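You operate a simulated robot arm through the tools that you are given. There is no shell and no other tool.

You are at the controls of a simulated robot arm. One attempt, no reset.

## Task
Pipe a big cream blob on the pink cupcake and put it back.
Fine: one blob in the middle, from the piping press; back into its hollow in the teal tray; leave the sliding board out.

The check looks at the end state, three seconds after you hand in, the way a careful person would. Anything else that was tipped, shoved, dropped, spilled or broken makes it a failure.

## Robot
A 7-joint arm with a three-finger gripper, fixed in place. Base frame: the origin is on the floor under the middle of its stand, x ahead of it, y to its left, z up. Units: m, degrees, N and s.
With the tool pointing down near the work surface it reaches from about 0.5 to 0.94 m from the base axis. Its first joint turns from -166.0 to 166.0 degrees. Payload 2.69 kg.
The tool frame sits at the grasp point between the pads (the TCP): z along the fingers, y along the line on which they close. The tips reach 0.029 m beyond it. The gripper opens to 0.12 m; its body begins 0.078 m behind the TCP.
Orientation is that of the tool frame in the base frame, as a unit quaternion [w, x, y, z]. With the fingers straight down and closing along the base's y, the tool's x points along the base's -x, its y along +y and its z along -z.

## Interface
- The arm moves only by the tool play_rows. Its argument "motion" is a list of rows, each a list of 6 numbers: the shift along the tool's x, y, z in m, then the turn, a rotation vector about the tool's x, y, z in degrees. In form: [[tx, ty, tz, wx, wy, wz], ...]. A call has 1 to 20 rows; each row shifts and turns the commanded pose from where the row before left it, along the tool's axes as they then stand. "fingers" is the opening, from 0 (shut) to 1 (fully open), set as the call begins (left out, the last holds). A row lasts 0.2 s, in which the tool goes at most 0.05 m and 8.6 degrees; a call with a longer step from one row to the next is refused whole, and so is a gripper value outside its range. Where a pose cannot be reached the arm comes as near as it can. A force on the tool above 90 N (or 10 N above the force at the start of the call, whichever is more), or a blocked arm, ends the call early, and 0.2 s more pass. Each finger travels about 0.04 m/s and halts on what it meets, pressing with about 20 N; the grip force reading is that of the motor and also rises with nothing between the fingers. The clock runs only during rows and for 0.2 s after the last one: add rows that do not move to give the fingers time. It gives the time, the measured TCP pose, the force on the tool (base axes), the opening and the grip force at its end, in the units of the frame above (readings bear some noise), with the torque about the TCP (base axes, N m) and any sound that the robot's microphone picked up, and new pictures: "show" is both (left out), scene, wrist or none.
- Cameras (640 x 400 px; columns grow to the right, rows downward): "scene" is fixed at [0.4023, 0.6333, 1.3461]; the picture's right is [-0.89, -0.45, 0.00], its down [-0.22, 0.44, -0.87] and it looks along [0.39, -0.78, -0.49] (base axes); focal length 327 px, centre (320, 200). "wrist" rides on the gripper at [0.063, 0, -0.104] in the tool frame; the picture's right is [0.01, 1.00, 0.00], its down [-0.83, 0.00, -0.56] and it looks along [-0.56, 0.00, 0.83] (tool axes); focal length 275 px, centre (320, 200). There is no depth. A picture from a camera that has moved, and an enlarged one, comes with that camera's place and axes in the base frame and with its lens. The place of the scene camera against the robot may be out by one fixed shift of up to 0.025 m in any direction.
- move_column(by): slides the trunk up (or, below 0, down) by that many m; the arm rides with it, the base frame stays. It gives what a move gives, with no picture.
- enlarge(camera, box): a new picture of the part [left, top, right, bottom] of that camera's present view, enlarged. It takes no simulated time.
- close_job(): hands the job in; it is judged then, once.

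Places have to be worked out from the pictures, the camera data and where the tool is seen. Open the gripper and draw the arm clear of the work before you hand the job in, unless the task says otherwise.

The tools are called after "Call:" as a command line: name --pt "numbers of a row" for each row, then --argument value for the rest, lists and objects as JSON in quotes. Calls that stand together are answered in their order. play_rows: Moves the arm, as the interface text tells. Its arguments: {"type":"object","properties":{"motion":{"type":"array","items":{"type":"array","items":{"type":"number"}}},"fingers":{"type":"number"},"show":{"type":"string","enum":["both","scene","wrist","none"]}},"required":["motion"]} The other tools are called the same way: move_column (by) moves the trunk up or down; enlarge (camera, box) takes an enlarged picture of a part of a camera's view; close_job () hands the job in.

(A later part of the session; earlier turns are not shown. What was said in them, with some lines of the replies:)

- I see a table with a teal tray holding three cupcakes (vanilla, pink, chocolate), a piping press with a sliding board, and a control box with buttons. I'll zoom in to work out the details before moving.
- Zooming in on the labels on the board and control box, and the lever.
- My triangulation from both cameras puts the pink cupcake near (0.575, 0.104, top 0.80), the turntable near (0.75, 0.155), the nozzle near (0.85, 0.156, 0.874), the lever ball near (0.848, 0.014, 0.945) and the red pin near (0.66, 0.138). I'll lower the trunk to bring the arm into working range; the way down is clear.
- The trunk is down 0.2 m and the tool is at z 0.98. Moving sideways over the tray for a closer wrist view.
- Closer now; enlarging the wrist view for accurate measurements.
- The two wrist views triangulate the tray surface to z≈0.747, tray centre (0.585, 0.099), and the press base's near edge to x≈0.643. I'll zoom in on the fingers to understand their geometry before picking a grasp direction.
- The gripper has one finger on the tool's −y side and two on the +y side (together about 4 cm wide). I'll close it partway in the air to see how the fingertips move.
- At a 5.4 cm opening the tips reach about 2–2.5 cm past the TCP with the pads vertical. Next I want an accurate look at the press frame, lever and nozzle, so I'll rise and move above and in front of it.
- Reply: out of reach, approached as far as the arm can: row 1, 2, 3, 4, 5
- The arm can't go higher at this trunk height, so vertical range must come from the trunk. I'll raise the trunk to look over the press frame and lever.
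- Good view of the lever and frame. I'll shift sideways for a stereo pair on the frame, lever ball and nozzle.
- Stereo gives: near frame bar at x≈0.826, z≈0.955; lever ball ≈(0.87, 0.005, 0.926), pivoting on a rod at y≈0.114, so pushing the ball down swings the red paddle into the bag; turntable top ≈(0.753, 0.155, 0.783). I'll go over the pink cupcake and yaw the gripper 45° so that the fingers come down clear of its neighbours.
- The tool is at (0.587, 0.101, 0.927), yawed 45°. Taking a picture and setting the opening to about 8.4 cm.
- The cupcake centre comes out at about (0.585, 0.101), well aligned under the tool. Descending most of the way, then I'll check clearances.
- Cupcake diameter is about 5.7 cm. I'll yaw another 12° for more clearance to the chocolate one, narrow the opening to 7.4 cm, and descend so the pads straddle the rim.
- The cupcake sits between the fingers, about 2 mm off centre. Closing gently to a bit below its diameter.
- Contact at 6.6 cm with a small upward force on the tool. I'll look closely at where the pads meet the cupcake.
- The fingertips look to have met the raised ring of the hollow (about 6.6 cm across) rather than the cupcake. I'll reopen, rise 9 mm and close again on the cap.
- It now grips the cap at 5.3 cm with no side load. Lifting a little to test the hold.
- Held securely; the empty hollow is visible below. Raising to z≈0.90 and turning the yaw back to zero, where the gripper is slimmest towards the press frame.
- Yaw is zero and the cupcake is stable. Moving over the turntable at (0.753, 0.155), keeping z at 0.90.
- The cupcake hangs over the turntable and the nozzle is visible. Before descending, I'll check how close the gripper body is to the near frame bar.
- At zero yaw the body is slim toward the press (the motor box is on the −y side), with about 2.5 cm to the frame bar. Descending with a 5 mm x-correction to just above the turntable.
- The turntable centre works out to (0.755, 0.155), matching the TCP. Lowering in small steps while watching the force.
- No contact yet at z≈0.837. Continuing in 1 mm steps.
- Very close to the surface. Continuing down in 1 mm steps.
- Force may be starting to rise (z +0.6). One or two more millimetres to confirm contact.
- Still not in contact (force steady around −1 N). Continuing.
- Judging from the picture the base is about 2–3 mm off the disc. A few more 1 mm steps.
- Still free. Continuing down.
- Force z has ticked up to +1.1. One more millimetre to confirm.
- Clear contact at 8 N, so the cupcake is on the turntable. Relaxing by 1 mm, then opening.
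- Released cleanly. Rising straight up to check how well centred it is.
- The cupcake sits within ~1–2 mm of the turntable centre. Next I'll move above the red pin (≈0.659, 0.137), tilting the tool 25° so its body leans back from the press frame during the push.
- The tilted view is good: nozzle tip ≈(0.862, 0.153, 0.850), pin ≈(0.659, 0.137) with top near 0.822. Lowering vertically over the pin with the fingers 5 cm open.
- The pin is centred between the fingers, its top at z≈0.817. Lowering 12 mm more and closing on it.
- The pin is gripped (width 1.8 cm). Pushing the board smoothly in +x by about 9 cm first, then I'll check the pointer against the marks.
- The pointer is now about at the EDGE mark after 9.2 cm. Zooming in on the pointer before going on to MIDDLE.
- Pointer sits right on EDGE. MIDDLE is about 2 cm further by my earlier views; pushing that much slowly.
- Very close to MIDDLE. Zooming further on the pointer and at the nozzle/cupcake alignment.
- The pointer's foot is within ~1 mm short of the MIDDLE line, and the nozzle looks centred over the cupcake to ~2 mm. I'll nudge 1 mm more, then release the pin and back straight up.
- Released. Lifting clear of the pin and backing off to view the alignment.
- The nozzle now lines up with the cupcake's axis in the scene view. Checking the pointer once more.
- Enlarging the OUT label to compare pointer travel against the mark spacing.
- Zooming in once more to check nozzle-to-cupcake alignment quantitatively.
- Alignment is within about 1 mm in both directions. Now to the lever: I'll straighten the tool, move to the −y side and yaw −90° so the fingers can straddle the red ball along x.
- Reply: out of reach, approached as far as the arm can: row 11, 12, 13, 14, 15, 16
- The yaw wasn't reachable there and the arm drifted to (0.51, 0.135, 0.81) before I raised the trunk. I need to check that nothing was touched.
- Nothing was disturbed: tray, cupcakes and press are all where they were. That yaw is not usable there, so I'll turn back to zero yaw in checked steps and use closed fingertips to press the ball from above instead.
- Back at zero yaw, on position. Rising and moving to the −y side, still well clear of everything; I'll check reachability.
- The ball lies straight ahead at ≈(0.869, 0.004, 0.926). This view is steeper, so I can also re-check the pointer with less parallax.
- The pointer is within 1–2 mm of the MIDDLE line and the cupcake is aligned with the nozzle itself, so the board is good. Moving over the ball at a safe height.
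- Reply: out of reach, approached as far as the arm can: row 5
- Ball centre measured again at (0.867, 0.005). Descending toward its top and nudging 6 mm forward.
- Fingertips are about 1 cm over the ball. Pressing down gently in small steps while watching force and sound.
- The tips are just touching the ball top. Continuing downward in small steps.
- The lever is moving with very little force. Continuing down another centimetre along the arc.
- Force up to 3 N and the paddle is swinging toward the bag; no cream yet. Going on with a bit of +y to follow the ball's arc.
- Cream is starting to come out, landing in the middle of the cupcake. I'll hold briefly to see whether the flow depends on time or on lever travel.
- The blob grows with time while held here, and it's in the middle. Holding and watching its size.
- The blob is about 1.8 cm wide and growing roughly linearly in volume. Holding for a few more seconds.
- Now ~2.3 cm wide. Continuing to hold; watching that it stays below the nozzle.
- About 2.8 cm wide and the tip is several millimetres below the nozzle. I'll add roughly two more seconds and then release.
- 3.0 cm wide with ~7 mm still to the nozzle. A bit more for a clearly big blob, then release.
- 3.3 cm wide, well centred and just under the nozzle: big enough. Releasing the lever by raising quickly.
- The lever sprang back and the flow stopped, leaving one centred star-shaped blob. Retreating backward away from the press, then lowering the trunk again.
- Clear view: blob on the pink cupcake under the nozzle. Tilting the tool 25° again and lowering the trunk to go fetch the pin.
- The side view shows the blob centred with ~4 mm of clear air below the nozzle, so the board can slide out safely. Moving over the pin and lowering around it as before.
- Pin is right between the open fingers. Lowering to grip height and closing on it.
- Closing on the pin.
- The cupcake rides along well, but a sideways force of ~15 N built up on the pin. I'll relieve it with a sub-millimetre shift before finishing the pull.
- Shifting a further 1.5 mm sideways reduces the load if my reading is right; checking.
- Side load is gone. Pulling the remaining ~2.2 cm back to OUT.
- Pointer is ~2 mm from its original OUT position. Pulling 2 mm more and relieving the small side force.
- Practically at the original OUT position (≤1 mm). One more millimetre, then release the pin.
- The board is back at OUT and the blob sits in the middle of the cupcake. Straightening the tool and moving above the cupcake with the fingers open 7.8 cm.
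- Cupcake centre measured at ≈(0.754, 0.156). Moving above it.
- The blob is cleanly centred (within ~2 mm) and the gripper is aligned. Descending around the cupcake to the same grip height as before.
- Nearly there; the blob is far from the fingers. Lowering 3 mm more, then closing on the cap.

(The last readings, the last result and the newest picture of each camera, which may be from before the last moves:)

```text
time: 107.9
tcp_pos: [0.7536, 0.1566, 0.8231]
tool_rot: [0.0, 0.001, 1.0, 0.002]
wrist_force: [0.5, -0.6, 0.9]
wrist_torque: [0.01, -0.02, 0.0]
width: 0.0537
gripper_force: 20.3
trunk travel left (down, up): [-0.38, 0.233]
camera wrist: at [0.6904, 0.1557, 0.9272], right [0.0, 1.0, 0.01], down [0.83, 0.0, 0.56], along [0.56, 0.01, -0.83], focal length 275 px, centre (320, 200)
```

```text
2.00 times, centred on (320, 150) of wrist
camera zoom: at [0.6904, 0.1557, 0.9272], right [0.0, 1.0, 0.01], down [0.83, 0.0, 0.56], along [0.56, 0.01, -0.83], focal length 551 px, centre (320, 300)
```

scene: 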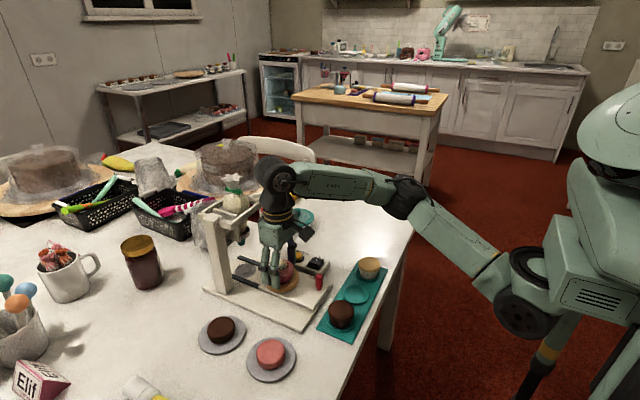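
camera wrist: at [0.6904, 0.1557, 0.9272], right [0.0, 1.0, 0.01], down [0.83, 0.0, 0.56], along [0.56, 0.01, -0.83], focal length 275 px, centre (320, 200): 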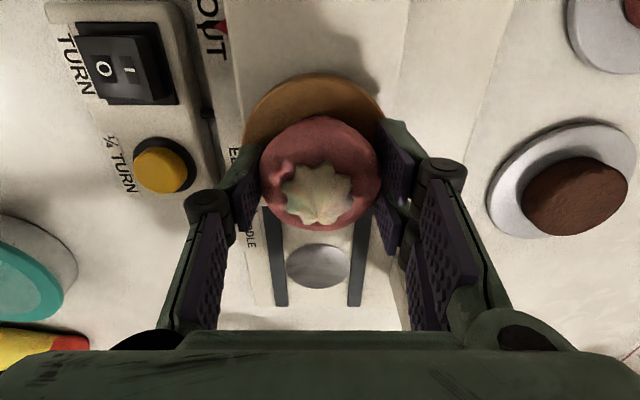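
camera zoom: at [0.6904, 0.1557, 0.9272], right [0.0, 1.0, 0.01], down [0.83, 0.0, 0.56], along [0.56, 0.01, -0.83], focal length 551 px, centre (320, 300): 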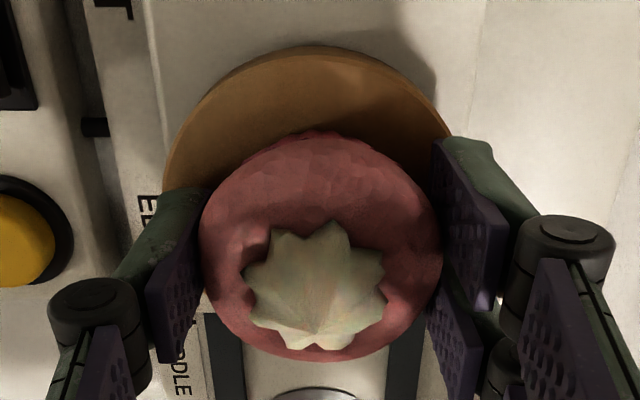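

Gripped at the same width as before (5.37 cm), blob untouched. Lifting gently, straight up.

Call:
play_rows --pt "0 0 -0.005 0 0 0" --pt "0 0 -0.01 0 0 0" --pt "0 0 -0.02 0 0 0" --pt "0 0 -0.02 0 0 0" --pt "0 0 -0.015 0 0 0" --pt "0 0 -0.008 0 0 0" --pt "0 0 0 0 0 0" --show "both"

Call:
enlarge --camera "scene" --box '[225, 190, 335, 300]'

```text
time: 109.5
tcp_pos: [0.7539, 0.1569, 0.899]
tool_rot: [0.0, 0.001, 1.0, 0.003]
wrist_force: [0.8, -0.2, -0.6]
wrist_torque: [0.02, 0.01, 0.01]
width: 0.0534
gripper_force: 19.9
trunk travel left (down, up): [-0.38, 0.233]
camera wrist: at [0.6906, 0.1551, 1.0045], right [0.0, 1.0, 0.01], down [0.83, 0.0, 0.56], along [0.56, 0.01, -0.83], focal length 275 px, centre (320, 200)
```

scene: 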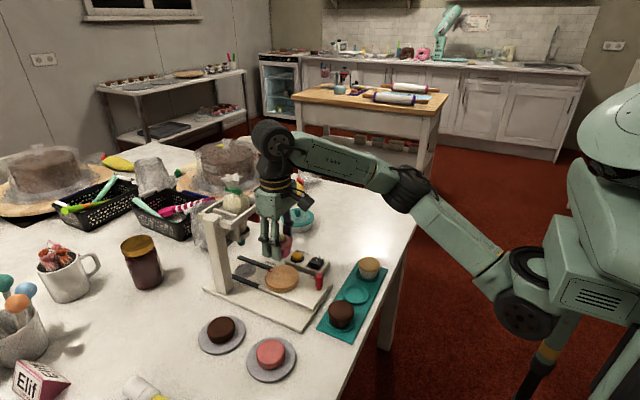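
wrist: 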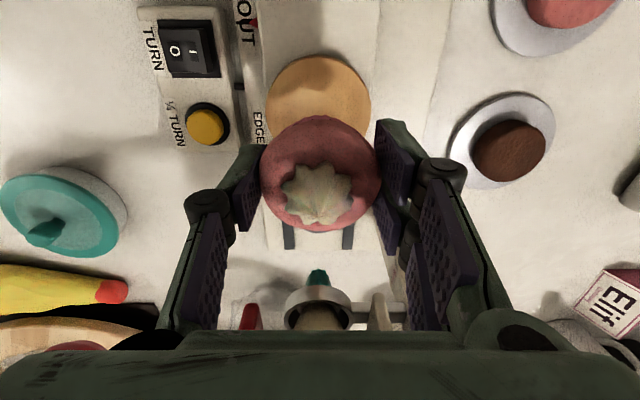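

```text
3.64 times, centred on (280, 245) of scene
camera zoom: at [0.4023, 0.6333, 1.3461], right [-0.89, -0.45, 0.0], down [-0.22, 0.44, -0.87], along [0.39, -0.78, -0.49], focal length 1190 px, centre (466, 36)
```

zoom: 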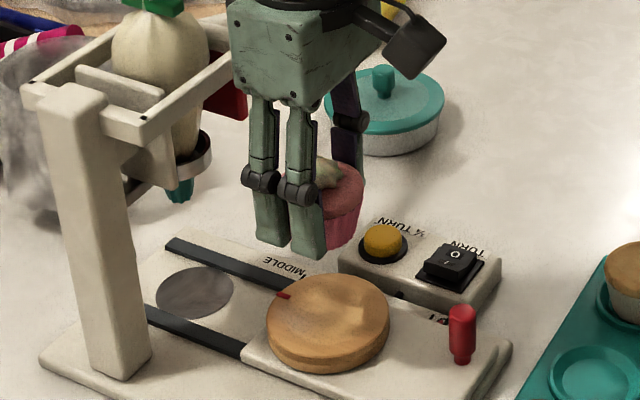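

Holding firmly. Carrying it back over the empty hollow at z≈0.90 with zero yaw.

Call:
play_rows --pt "0.01 -0.0034 0 0 0 0" --pt "0.022 -0.0074 0 0 0 0" --pt "0.027 -0.009 0 0 0 0" --pt "0.027 -0.009 0 0 0 0" --pt "0.027 -0.009 0 0 0 0" --pt "0.025 -0.0084 0 0 0 0" --pt "0.019 -0.0064 0 0 0 0" --pt "0.012 -0.004 0 0 0 0" --pt "0 0 0 0 0 0" --show "wrist"

Call:
enlarge --camera "wrist" --box '[140, 20, 500, 260]'

```text
time: 111.5
tcp_pos: [0.5854, 0.0998, 0.8997]
tool_rot: [-0.001, 0.002, 1.0, 0.003]
wrist_force: [-0.8, -0.7, -0.5]
wrist_torque: [0.0, -0.01, 0.05]
width: 0.0534
gripper_force: 19.9
trunk travel left (down, up): [-0.38, 0.233]
camera wrist: at [0.5213, 0.099, 1.0042], right [0.0, 1.0, 0.01], down [0.83, 0.0, 0.56], along [0.56, 0.01, -0.83], focal length 275 px, centre (320, 200)
```

wrist: 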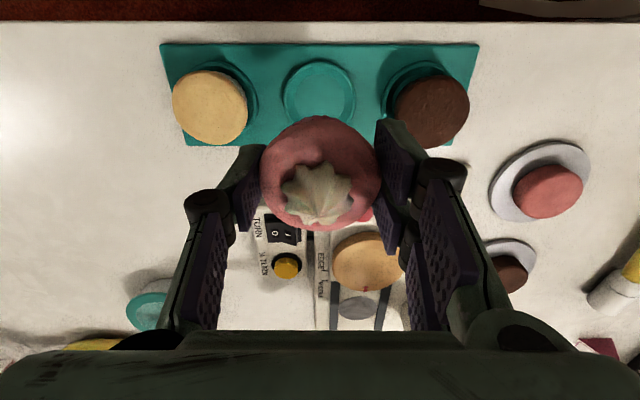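

```text
1.67 times, centred on (320, 140) of wrist
camera zoom: at [0.5213, 0.099, 1.0042], right [0.0, 1.0, 0.01], down [0.83, 0.0, 0.56], along [0.56, 0.01, -0.83], focal length 459 px, centre (320, 300)
```

zoom: 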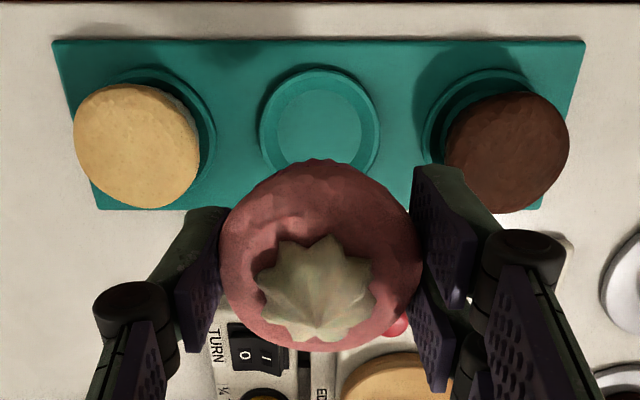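

The hollow is directly below: ring centre ≈(0.584, 0.100). Turning to the −57° yaw used for picking, in two checked parts.

Call:
play_rows --pt "0 0 0 0 0 -7.125" --pt "0 0 0 0 0 -7.125" --pt "0 0 0 0 0 -7.125" --pt "0 0 0 0 0 -7.125" --pt "0 0 0 0 0 0" --show "none"

```text
time: 112.7
tcp_pos: [0.5847, 0.0981, 0.8991]
tool_rot: [-0.001, -0.245, 0.97, 0.002]
wrist_force: [-0.1, -0.2, 0.2]
wrist_torque: [0.02, -0.02, -0.01]
width: 0.0534
gripper_force: 20.1
trunk travel left (down, up): [-0.38, 0.233]
```

Position held and no reach warning. Finishing the yaw.

Call:
play_rows --pt "0 0 0 0 0 -7.125" --pt "0 0 0 0 0 -7.125" --pt "0 0 0 0 0 -7.125" --pt "0 0 0 0 0 -7.125" --pt "0 0 0 0 0 0" --show "both"

Call:
enlarge --camera "scene" --box '[310, 200, 420, 330]'

```text
time: 113.9
tcp_pos: [0.5845, 0.1005, 0.8988]
tool_rot: [0.0, -0.477, 0.879, 0.003]
wrist_force: [-0.7, 0.1, -0.1]
wrist_torque: [-0.01, -0.01, 0.02]
width: 0.0533
gripper_force: 19.4
trunk travel left (down, up): [-0.38, 0.233]
camera wrist: at [0.5504, 0.0459, 1.0036], right [-0.84, 0.54, 0.0], down [0.45, 0.7, 0.56], along [0.3, 0.47, -0.83], focal length 275 px, centre (320, 200)
```

scene: 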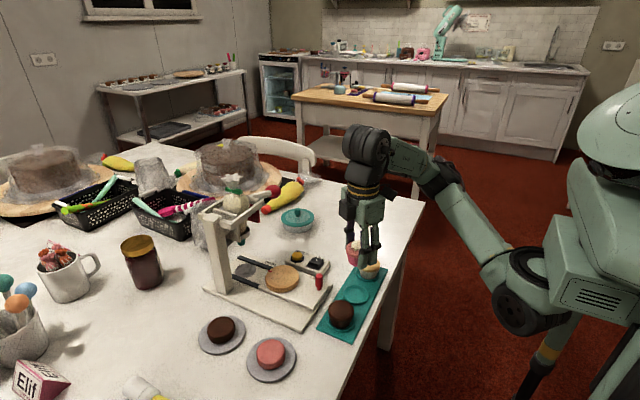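
wrist: 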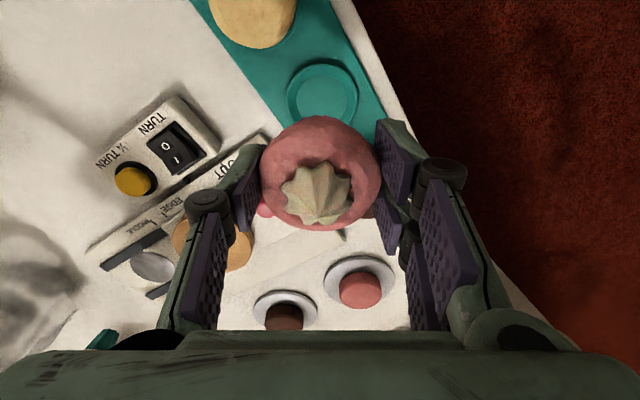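

```text
3.08 times, centred on (365, 265) of scene
camera zoom: at [0.4023, 0.6333, 1.3461], right [-0.89, -0.45, 0.0], down [-0.22, 0.44, -0.87], along [0.39, -0.78, -0.49], focal length 1007 px, centre (182, 0)
```

zoom: 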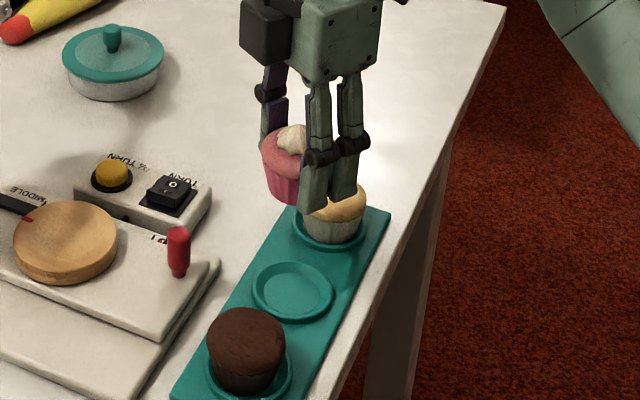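

Everything lines up over the hollow. Descending until the cupcake base is just above the ring.

Call:
play_rows --pt "0 0 0.015 0 0 0" --pt "0 0 0.02 0 0 0" --pt "0 0 0.02 0 0 0" --pt "0 0 0.018 0 0 0" --pt "0 0 0.012 0 0 0" --pt "0 0 0.006 0 0 0" --pt "0 0 0 0 0 0" --show "both"

Call:
enlarge --camera "scene" --box '[320, 235, 400, 335]'

Call:
enlarge --camera "wrist" --box '[200, 60, 460, 280]'

```text
time: 115.5
tcp_pos: [0.5837, 0.0996, 0.8085]
tool_rot: [0.001, -0.475, 0.88, 0.002]
wrist_force: [0.1, -0.3, -1.0]
wrist_torque: [0.0, 0.03, -0.01]
width: 0.0534
gripper_force: 19.8
trunk travel left (down, up): [-0.38, 0.233]
camera wrist: at [0.5493, 0.0466, 0.913], right [-0.84, 0.54, 0.0], down [0.45, 0.69, 0.56], along [0.3, 0.47, -0.83], focal length 275 px, centre (320, 200)
```

scene: 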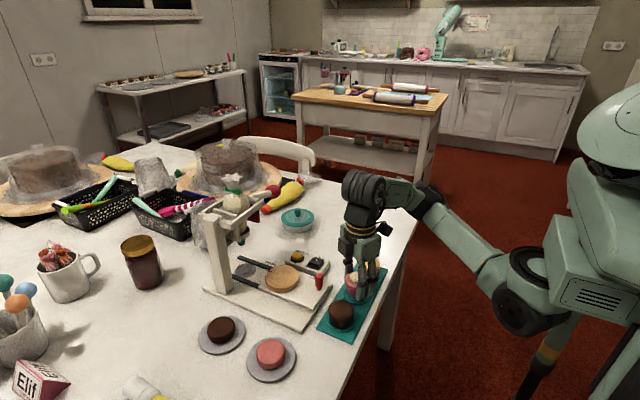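
wrist: 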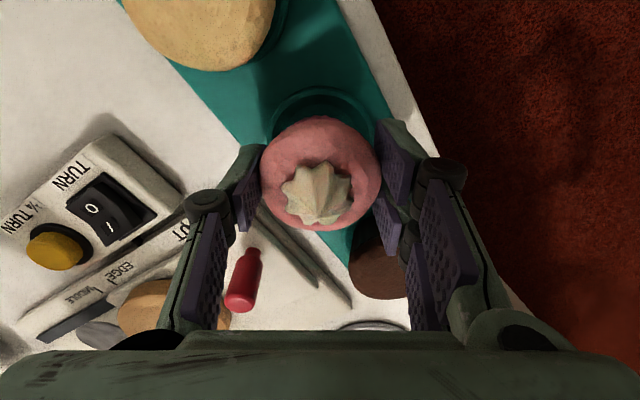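

```text
4.00 times, centred on (360, 285) of scene
camera zoom: at [0.4023, 0.6333, 1.3461], right [-0.89, -0.45, 0.0], down [-0.22, 0.44, -0.87], along [0.39, -0.78, -0.49], focal length 1309 px, centre (160, -140)
```

zoom: 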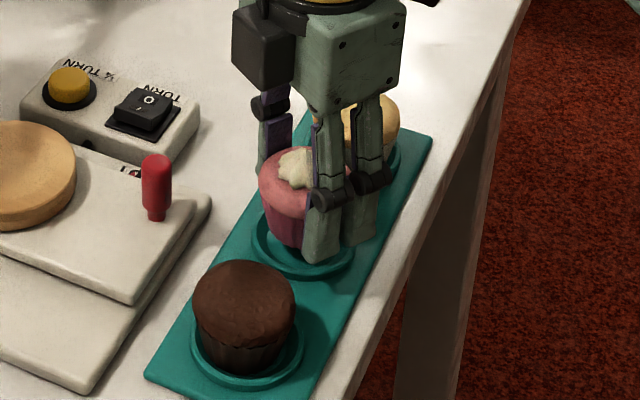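

```text
1.82 times, centred on (330, 170) of wrist
camera zoom: at [0.5493, 0.0466, 0.913], right [-0.84, 0.54, 0.0], down [0.45, 0.69, 0.56], along [0.3, 0.47, -0.83], focal length 500 px, centre (302, 254)
```

zoom: 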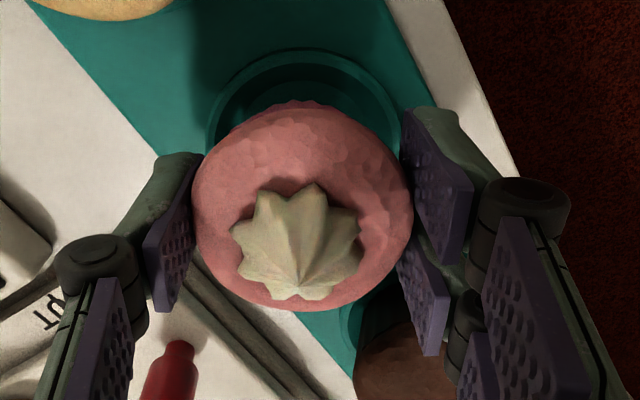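

Centred on the ring. Lowering further, then the last few millimetres stepwise with force checks.

Call:
play_rows --pt "0 0 0.004 0 0 0" --pt "0 0 0.003 0 0 0" --pt "0 0 0.002 0 0 0" --pt "0 0 0 0 0 0" --show "none"

Call:
play_rows --pt "0 0 0.001 0 0 0" --pt "0 0 0.001 0 0 0" --pt "0 0 0 0 0 0" --show "wrist"

Call:
enlarge --camera "wrist" --box '[200, 100, 460, 280]'

```text
time: 116.5
tcp_pos: [0.5838, 0.0998, 0.7988]
tool_rot: [0.0, -0.476, 0.88, 0.003]
wrist_force: [-0.1, 0.0, -1.4]
wrist_torque: [0.0, 0.01, -0.01]
width: 0.0537
gripper_force: 19.9
trunk travel left (down, up): [-0.38, 0.233]
```

```text
time: 117.3
tcp_pos: [0.5847, 0.1003, 0.7978]
tool_rot: [0.001, -0.476, 0.88, 0.003]
wrist_force: [-0.2, 0.4, -0.7]
wrist_torque: [0.02, 0.0, 0.05]
width: 0.0533
gripper_force: 19.8
trunk travel left (down, up): [-0.38, 0.233]
camera wrist: at [0.5502, 0.0466, 0.902], right [-0.84, 0.54, 0.0], down [0.45, 0.69, 0.56], along [0.3, 0.47, -0.83], focal length 275 px, centre (320, 200)
```

wrist: 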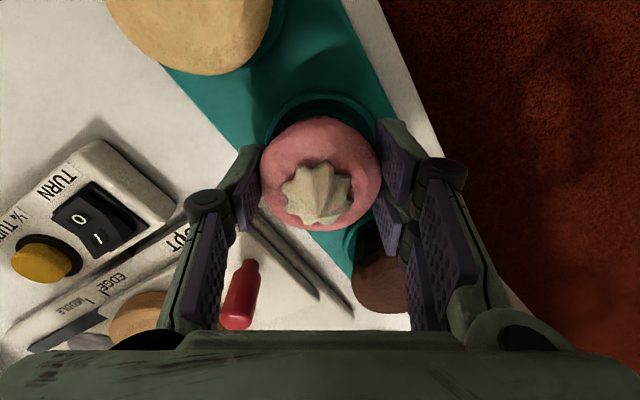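

```text
2.22 times, centred on (330, 190) of wrist
camera zoom: at [0.5502, 0.0466, 0.902], right [-0.84, 0.54, 0.0], down [0.45, 0.69, 0.56], along [0.3, 0.47, -0.83], focal length 612 px, centre (298, 222)
```

zoom: 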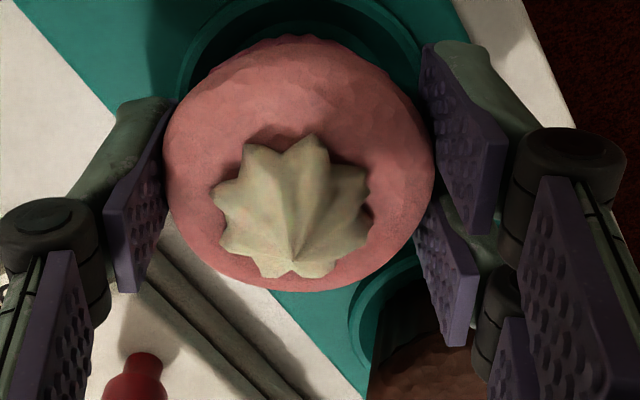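

Matches the original gripped view closely. Continuing in 1 mm steps.

Call:
play_rows --pt "0 0 0.001 0 0 0" --pt "0 0 0.001 0 0 0" --pt "0 0 0 0 0 0" --show "none"

Call:
play_rows --pt "0 0 0.001 0 0 0" --pt "0 0 0 0 0 0" --show "none"

```text
time: 118.1
tcp_pos: [0.5849, 0.0994, 0.7945]
tool_rot: [0.001, -0.476, 0.88, 0.002]
wrist_force: [-0.7, -0.6, -0.4]
wrist_torque: [0.02, -0.02, -0.01]
width: 0.0532
gripper_force: 19.9
trunk travel left (down, up): [-0.38, 0.233]
```

```text
time: 118.7
tcp_pos: [0.5849, 0.0999, 0.7937]
tool_rot: [0.002, -0.476, 0.879, 0.001]
wrist_force: [0.5, -0.6, 4.7]
wrist_torque: [-0.07, 0.01, 0.01]
width: 0.0532
gripper_force: 20.3
trunk travel left (down, up): [-0.38, 0.233]
```

Contact of 4.7 N at z=0.794, exactly the height expected for sitting on the hollow floor. Opening the fingers.

Call:
play_rows --pt "0 0 -0.0005 0 0 0" --pt "0 0 0 0 0 0" --pt "0 0 0 0 0 0" --pt "0 0 0 0 0 0" --pt "0 0 0 0 0 0" --fingers 0.64 --show "both"

Call:
enlarge --camera "wrist" --box '[200, 80, 460, 280]'

Call:
enlarge --camera "scene" --box '[320, 245, 400, 335]'

```text
time: 119.9
tcp_pos: [0.5843, 0.1, 0.7937]
tool_rot: [0.001, -0.476, 0.88, 0.002]
wrist_force: [0.2, 0.2, 0.8]
wrist_torque: [-0.06, 0.03, -0.01]
width: 0.077
gripper_force: 0.1
trunk travel left (down, up): [-0.38, 0.233]
camera wrist: at [0.5501, 0.0466, 0.8987], right [-0.84, 0.54, 0.0], down [0.45, 0.69, 0.56], along [0.3, 0.47, -0.83], focal length 275 px, centre (320, 200)
```

scene: 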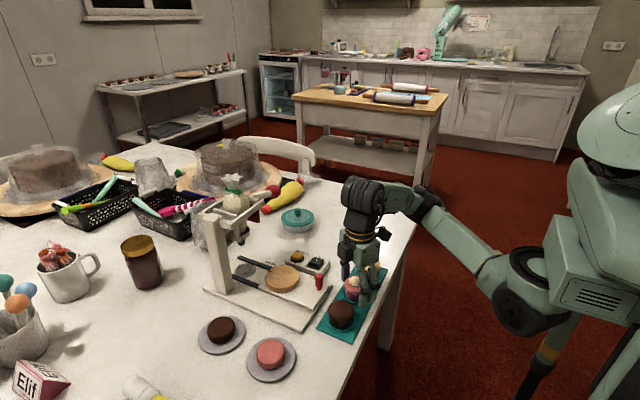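
wrist: 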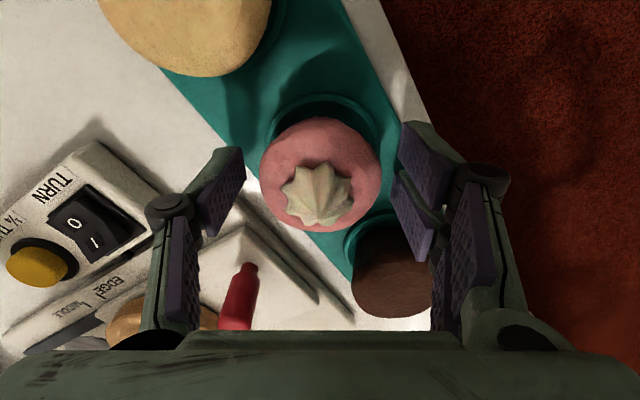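

```text
2.00 times, centred on (330, 180) of wrist
camera zoom: at [0.5501, 0.0466, 0.8987], right [-0.84, 0.54, 0.0], down [0.45, 0.69, 0.56], along [0.3, 0.47, -0.83], focal length 551 px, centre (300, 240)
```

zoom: 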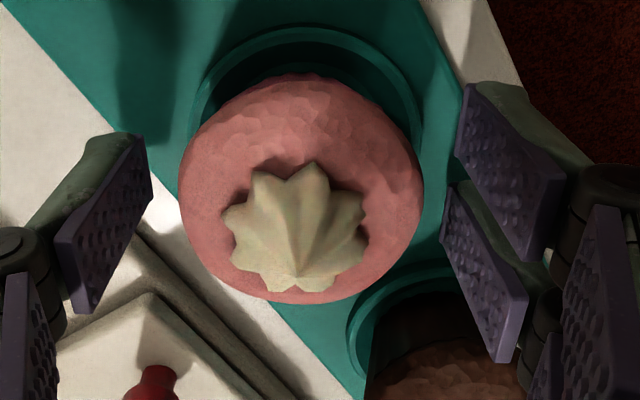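

```text
4.44 times, centred on (360, 290) of scene
camera zoom: at [0.4023, 0.6333, 1.3461], right [-0.89, -0.45, 0.0], down [-0.22, 0.44, -0.87], along [0.39, -0.78, -0.49], focal length 1454 px, centre (142, -200)
```

zoom: 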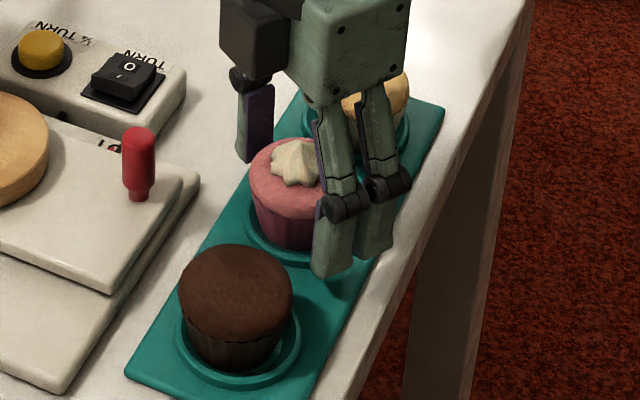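

Released; the cupcake sits in its hollow. Rising straight up, clear of the blob, and looking.

Call:
play_rows --pt "0 0 -0.006 0 0 0" --pt "0 0 -0.015 0 0 0" --pt "0 0 -0.025 0 0 0" --pt "0 0 -0.03 0 0 0" --pt "0 0 -0.03 0 0 0" --pt "0 0 0 0 0 0" --show "both"

Call:
enlarge --camera "scene" --box '[310, 240, 400, 340]'

Call:
enlarge --camera "wrist" --box '[200, 0, 460, 220]'

```text
time: 121.3
tcp_pos: [0.5843, 0.0982, 0.9016]
tool_rot: [0.001, -0.476, 0.88, 0.002]
wrist_force: [0.3, 0.6, 0.2]
wrist_torque: [0.0, -0.02, -0.04]
width: 0.0768
gripper_force: 0.0
trunk travel left (down, up): [-0.38, 0.233]
camera wrist: at [0.5497, 0.045, 1.0067], right [-0.84, 0.54, 0.0], down [0.45, 0.7, 0.56], along [0.3, 0.47, -0.83], focal length 275 px, centre (320, 200)
```

scene: 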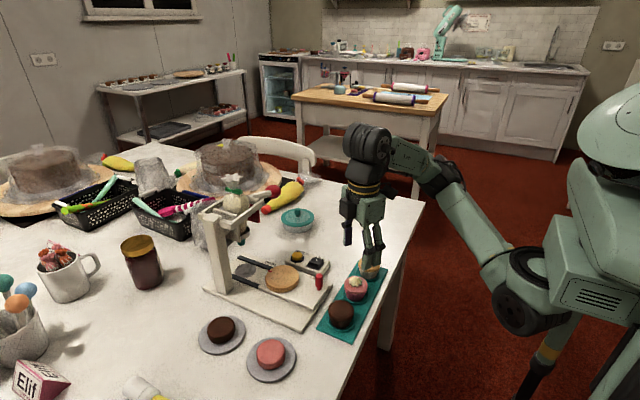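
wrist: 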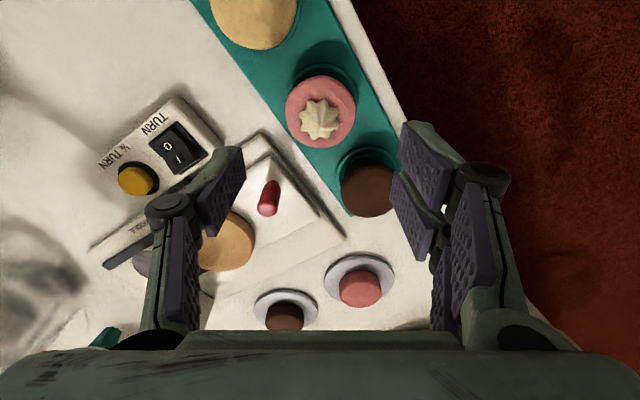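

```text
4.00 times, centred on (355, 290) of scene
camera zoom: at [0.4023, 0.6333, 1.3461], right [-0.89, -0.45, 0.0], down [-0.22, 0.44, -0.87], along [0.39, -0.78, -0.49], focal length 1309 px, centre (180, -160)
```

zoom: 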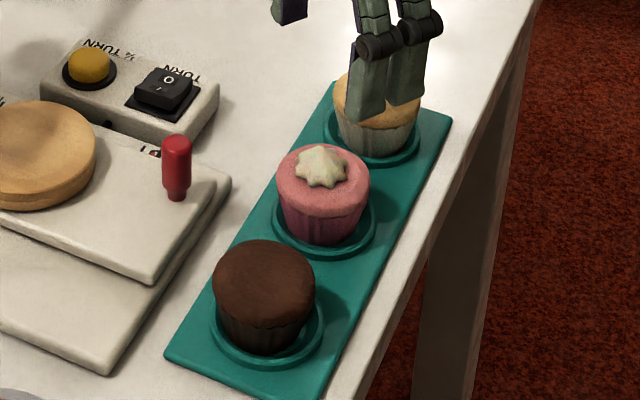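

```text
1.82 times, centred on (330, 110) of wrist
camera zoom: at [0.5497, 0.045, 1.0067], right [-0.84, 0.54, 0.0], down [0.45, 0.7, 0.56], along [0.3, 0.47, -0.83], focal length 500 px, centre (302, 364)
```

zoom: 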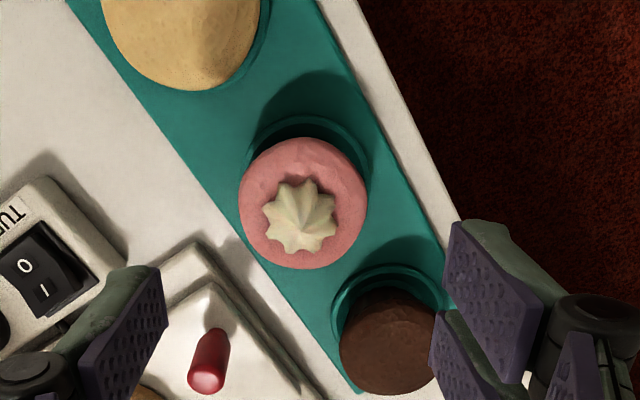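

The pink cupcake is upright in its hollow with one centred blob, and the board is out. Now drawing the arm clear: raise the trunk, turn yaw back, and retreat.

Call:
move_column --by 0.2

Call:
play_rows --pt "0 0 0 0 0 7.125" --pt "0 0 0 0 0 7.125" --pt "0 0 0 0 0 7.125" --pt "0 0 0 0 0 7.125" --pt "0 0 0 0 0 7.125" --pt "0 0 0 0 0 7.125" --pt "0 0 0 0 0 7.125" --pt "0 0 0 0 0 7.125" --pt "0 0 0 0 0 0" --fingers 1.0 --show "none"

Call:
play_rows --pt "0.02 0.02 0 0 0 0" --pt "0.03 0.03 0 0 0 0" --pt "0.03 0.03 0 0 0 0" --pt "0.03 0.03 0 0 0 0" --pt "0.02 0.01 0 0 0 0" --pt "0 0 0 0 0 0" --pt "0 0 0 0 0 0" --show "both"

Call:
enlarge --camera "scene" --box '[180, 170, 400, 345]'

```text
time: 123.5
tcp_pos: [0.5843, 0.0987, 1.1013]
tool_rot: [0.0, -0.476, 0.88, 0.002]
wrist_force: [-0.5, -1.1, 0.3]
wrist_torque: [-0.01, -0.06, -0.01]
width: 0.0771
gripper_force: 0.0
trunk travel left (down, up): [-0.58, 0.033]
```

```text
time: 125.5
tcp_pos: [0.5855, 0.0967, 1.1016]
tool_rot: [0.0, 0.002, 1.0, 0.002]
wrist_force: [-0.5, 0.3, -0.4]
wrist_torque: [0.01, 0.03, 0.02]
width: 0.12
gripper_force: 0.0
trunk travel left (down, up): [-0.58, 0.033]
```

```text
time: 127.1
tcp_pos: [0.4542, 0.2192, 1.1016]
tool_rot: [-0.001, 0.002, 1.0, 0.003]
wrist_force: [-0.1, 0.5, -1.0]
wrist_torque: [0.03, 0.0, 0.0]
width: 0.1199
gripper_force: 0.2
trunk travel left (down, up): [-0.58, 0.033]
camera wrist: at [0.3911, 0.2183, 1.2067], right [0.0, 1.0, 0.01], down [0.83, 0.0, 0.56], along [0.56, 0.01, -0.83], focal length 275 px, centre (320, 200)
```

scene: 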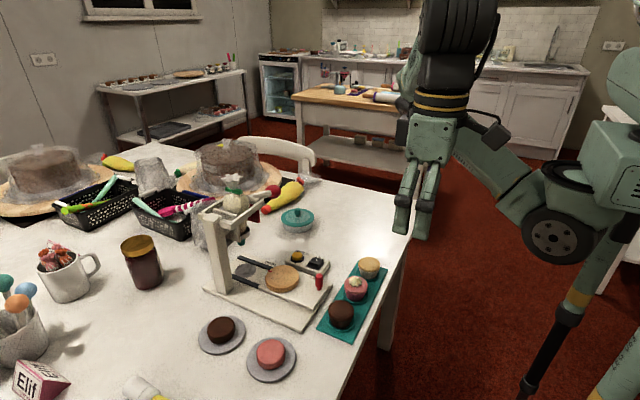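
wrist: 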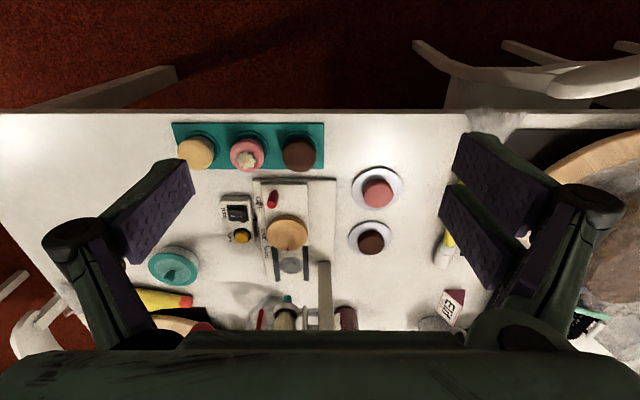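

```text
2.29 times, centred on (290, 258) of scene
camera zoom: at [0.4023, 0.6333, 1.3461], right [-0.89, -0.45, 0.0], down [-0.22, 0.44, -0.87], along [0.39, -0.78, -0.49], focal length 748 px, centre (389, 69)
```

zoom: 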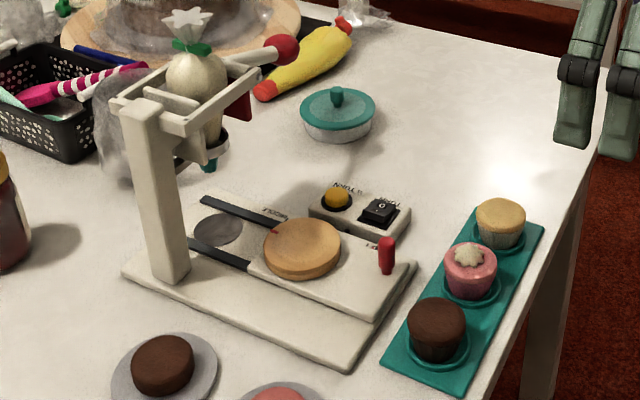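

The arm is clear and the scene matches the start apart from the blob. A last check for drips and for the final state of tray and board.

Call:
enlarge --camera "scene" --box '[225, 225, 335, 305]'

Call:
enlarge --camera "wrist" --box '[160, 110, 340, 290]'

Call:
enlarge --camera "scene" --box '[320, 250, 395, 340]'

```text
5.00 times, centred on (280, 265) of scene
camera zoom: at [0.4023, 0.6333, 1.3461], right [-0.89, -0.45, 0.0], down [-0.22, 0.44, -0.87], along [0.39, -0.78, -0.49], focal length 1636 px, centre (520, -125)
```

zoom: 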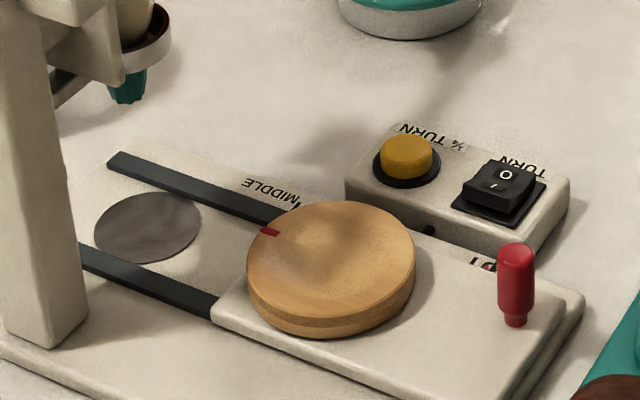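

```text
2.22 times, centred on (250, 200) of wrist
camera zoom: at [0.3911, 0.2183, 1.2067], right [0.0, 1.0, 0.01], down [0.83, 0.0, 0.56], along [0.56, 0.01, -0.83], focal length 612 px, centre (476, 200)
```

zoom: 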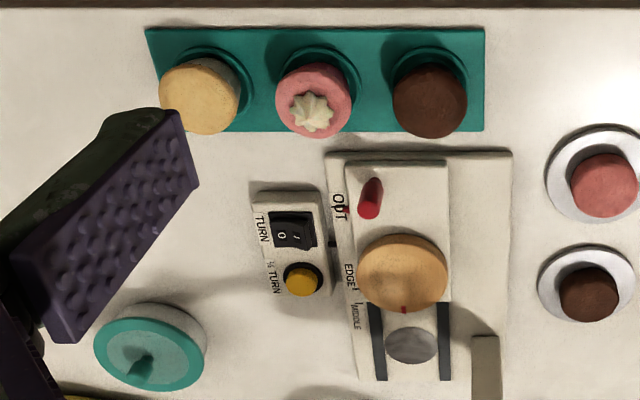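

```text
4.44 times, centred on (358, 295) of scene
camera zoom: at [0.4023, 0.6333, 1.3461], right [-0.89, -0.45, 0.0], down [-0.22, 0.44, -0.87], along [0.39, -0.78, -0.49], focal length 1454 px, centre (153, -222)
```

zoom: 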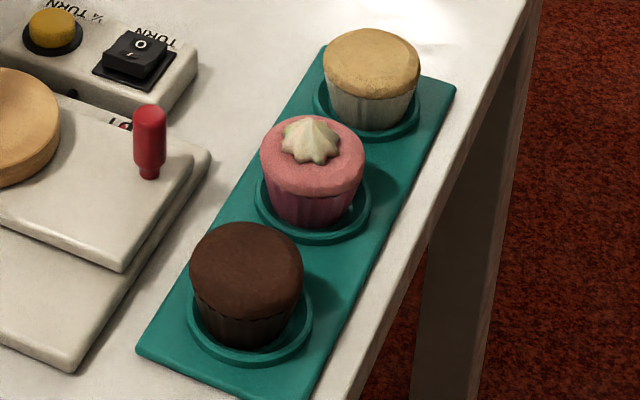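

No drips, the board is at OUT, and the pink cupcake is upright in its hollow with one centred big blob. Nothing else has moved, the gripper is open and the arm is clear, so I'm handing in the job.

Call:
close_job

```text
The job is handed in.
```

I piped one big cream blob onto the middle of the pink cupcake and put the cupcake back upright in its hollow in the teal tray. I've handed the job in; the result of the check hasn't come back.

- **Blob:** it is about 3.3 cm wide on the 5.3 cm cupcake, within about 2 mm of centre. I piped it with the press and saw no drips.
- **Board:** it is pulled back out, with its pointer at the OUT mark.
- **Everything else:** the last pictures show nothing else moved, tipped or spilled. The gripper is open and the arm is clear of the table.

While I was positioning for the lever, the arm could not reach a turn I asked for and drifted low over the tray. Pictures taken right afterwards showed nothing had been touched.
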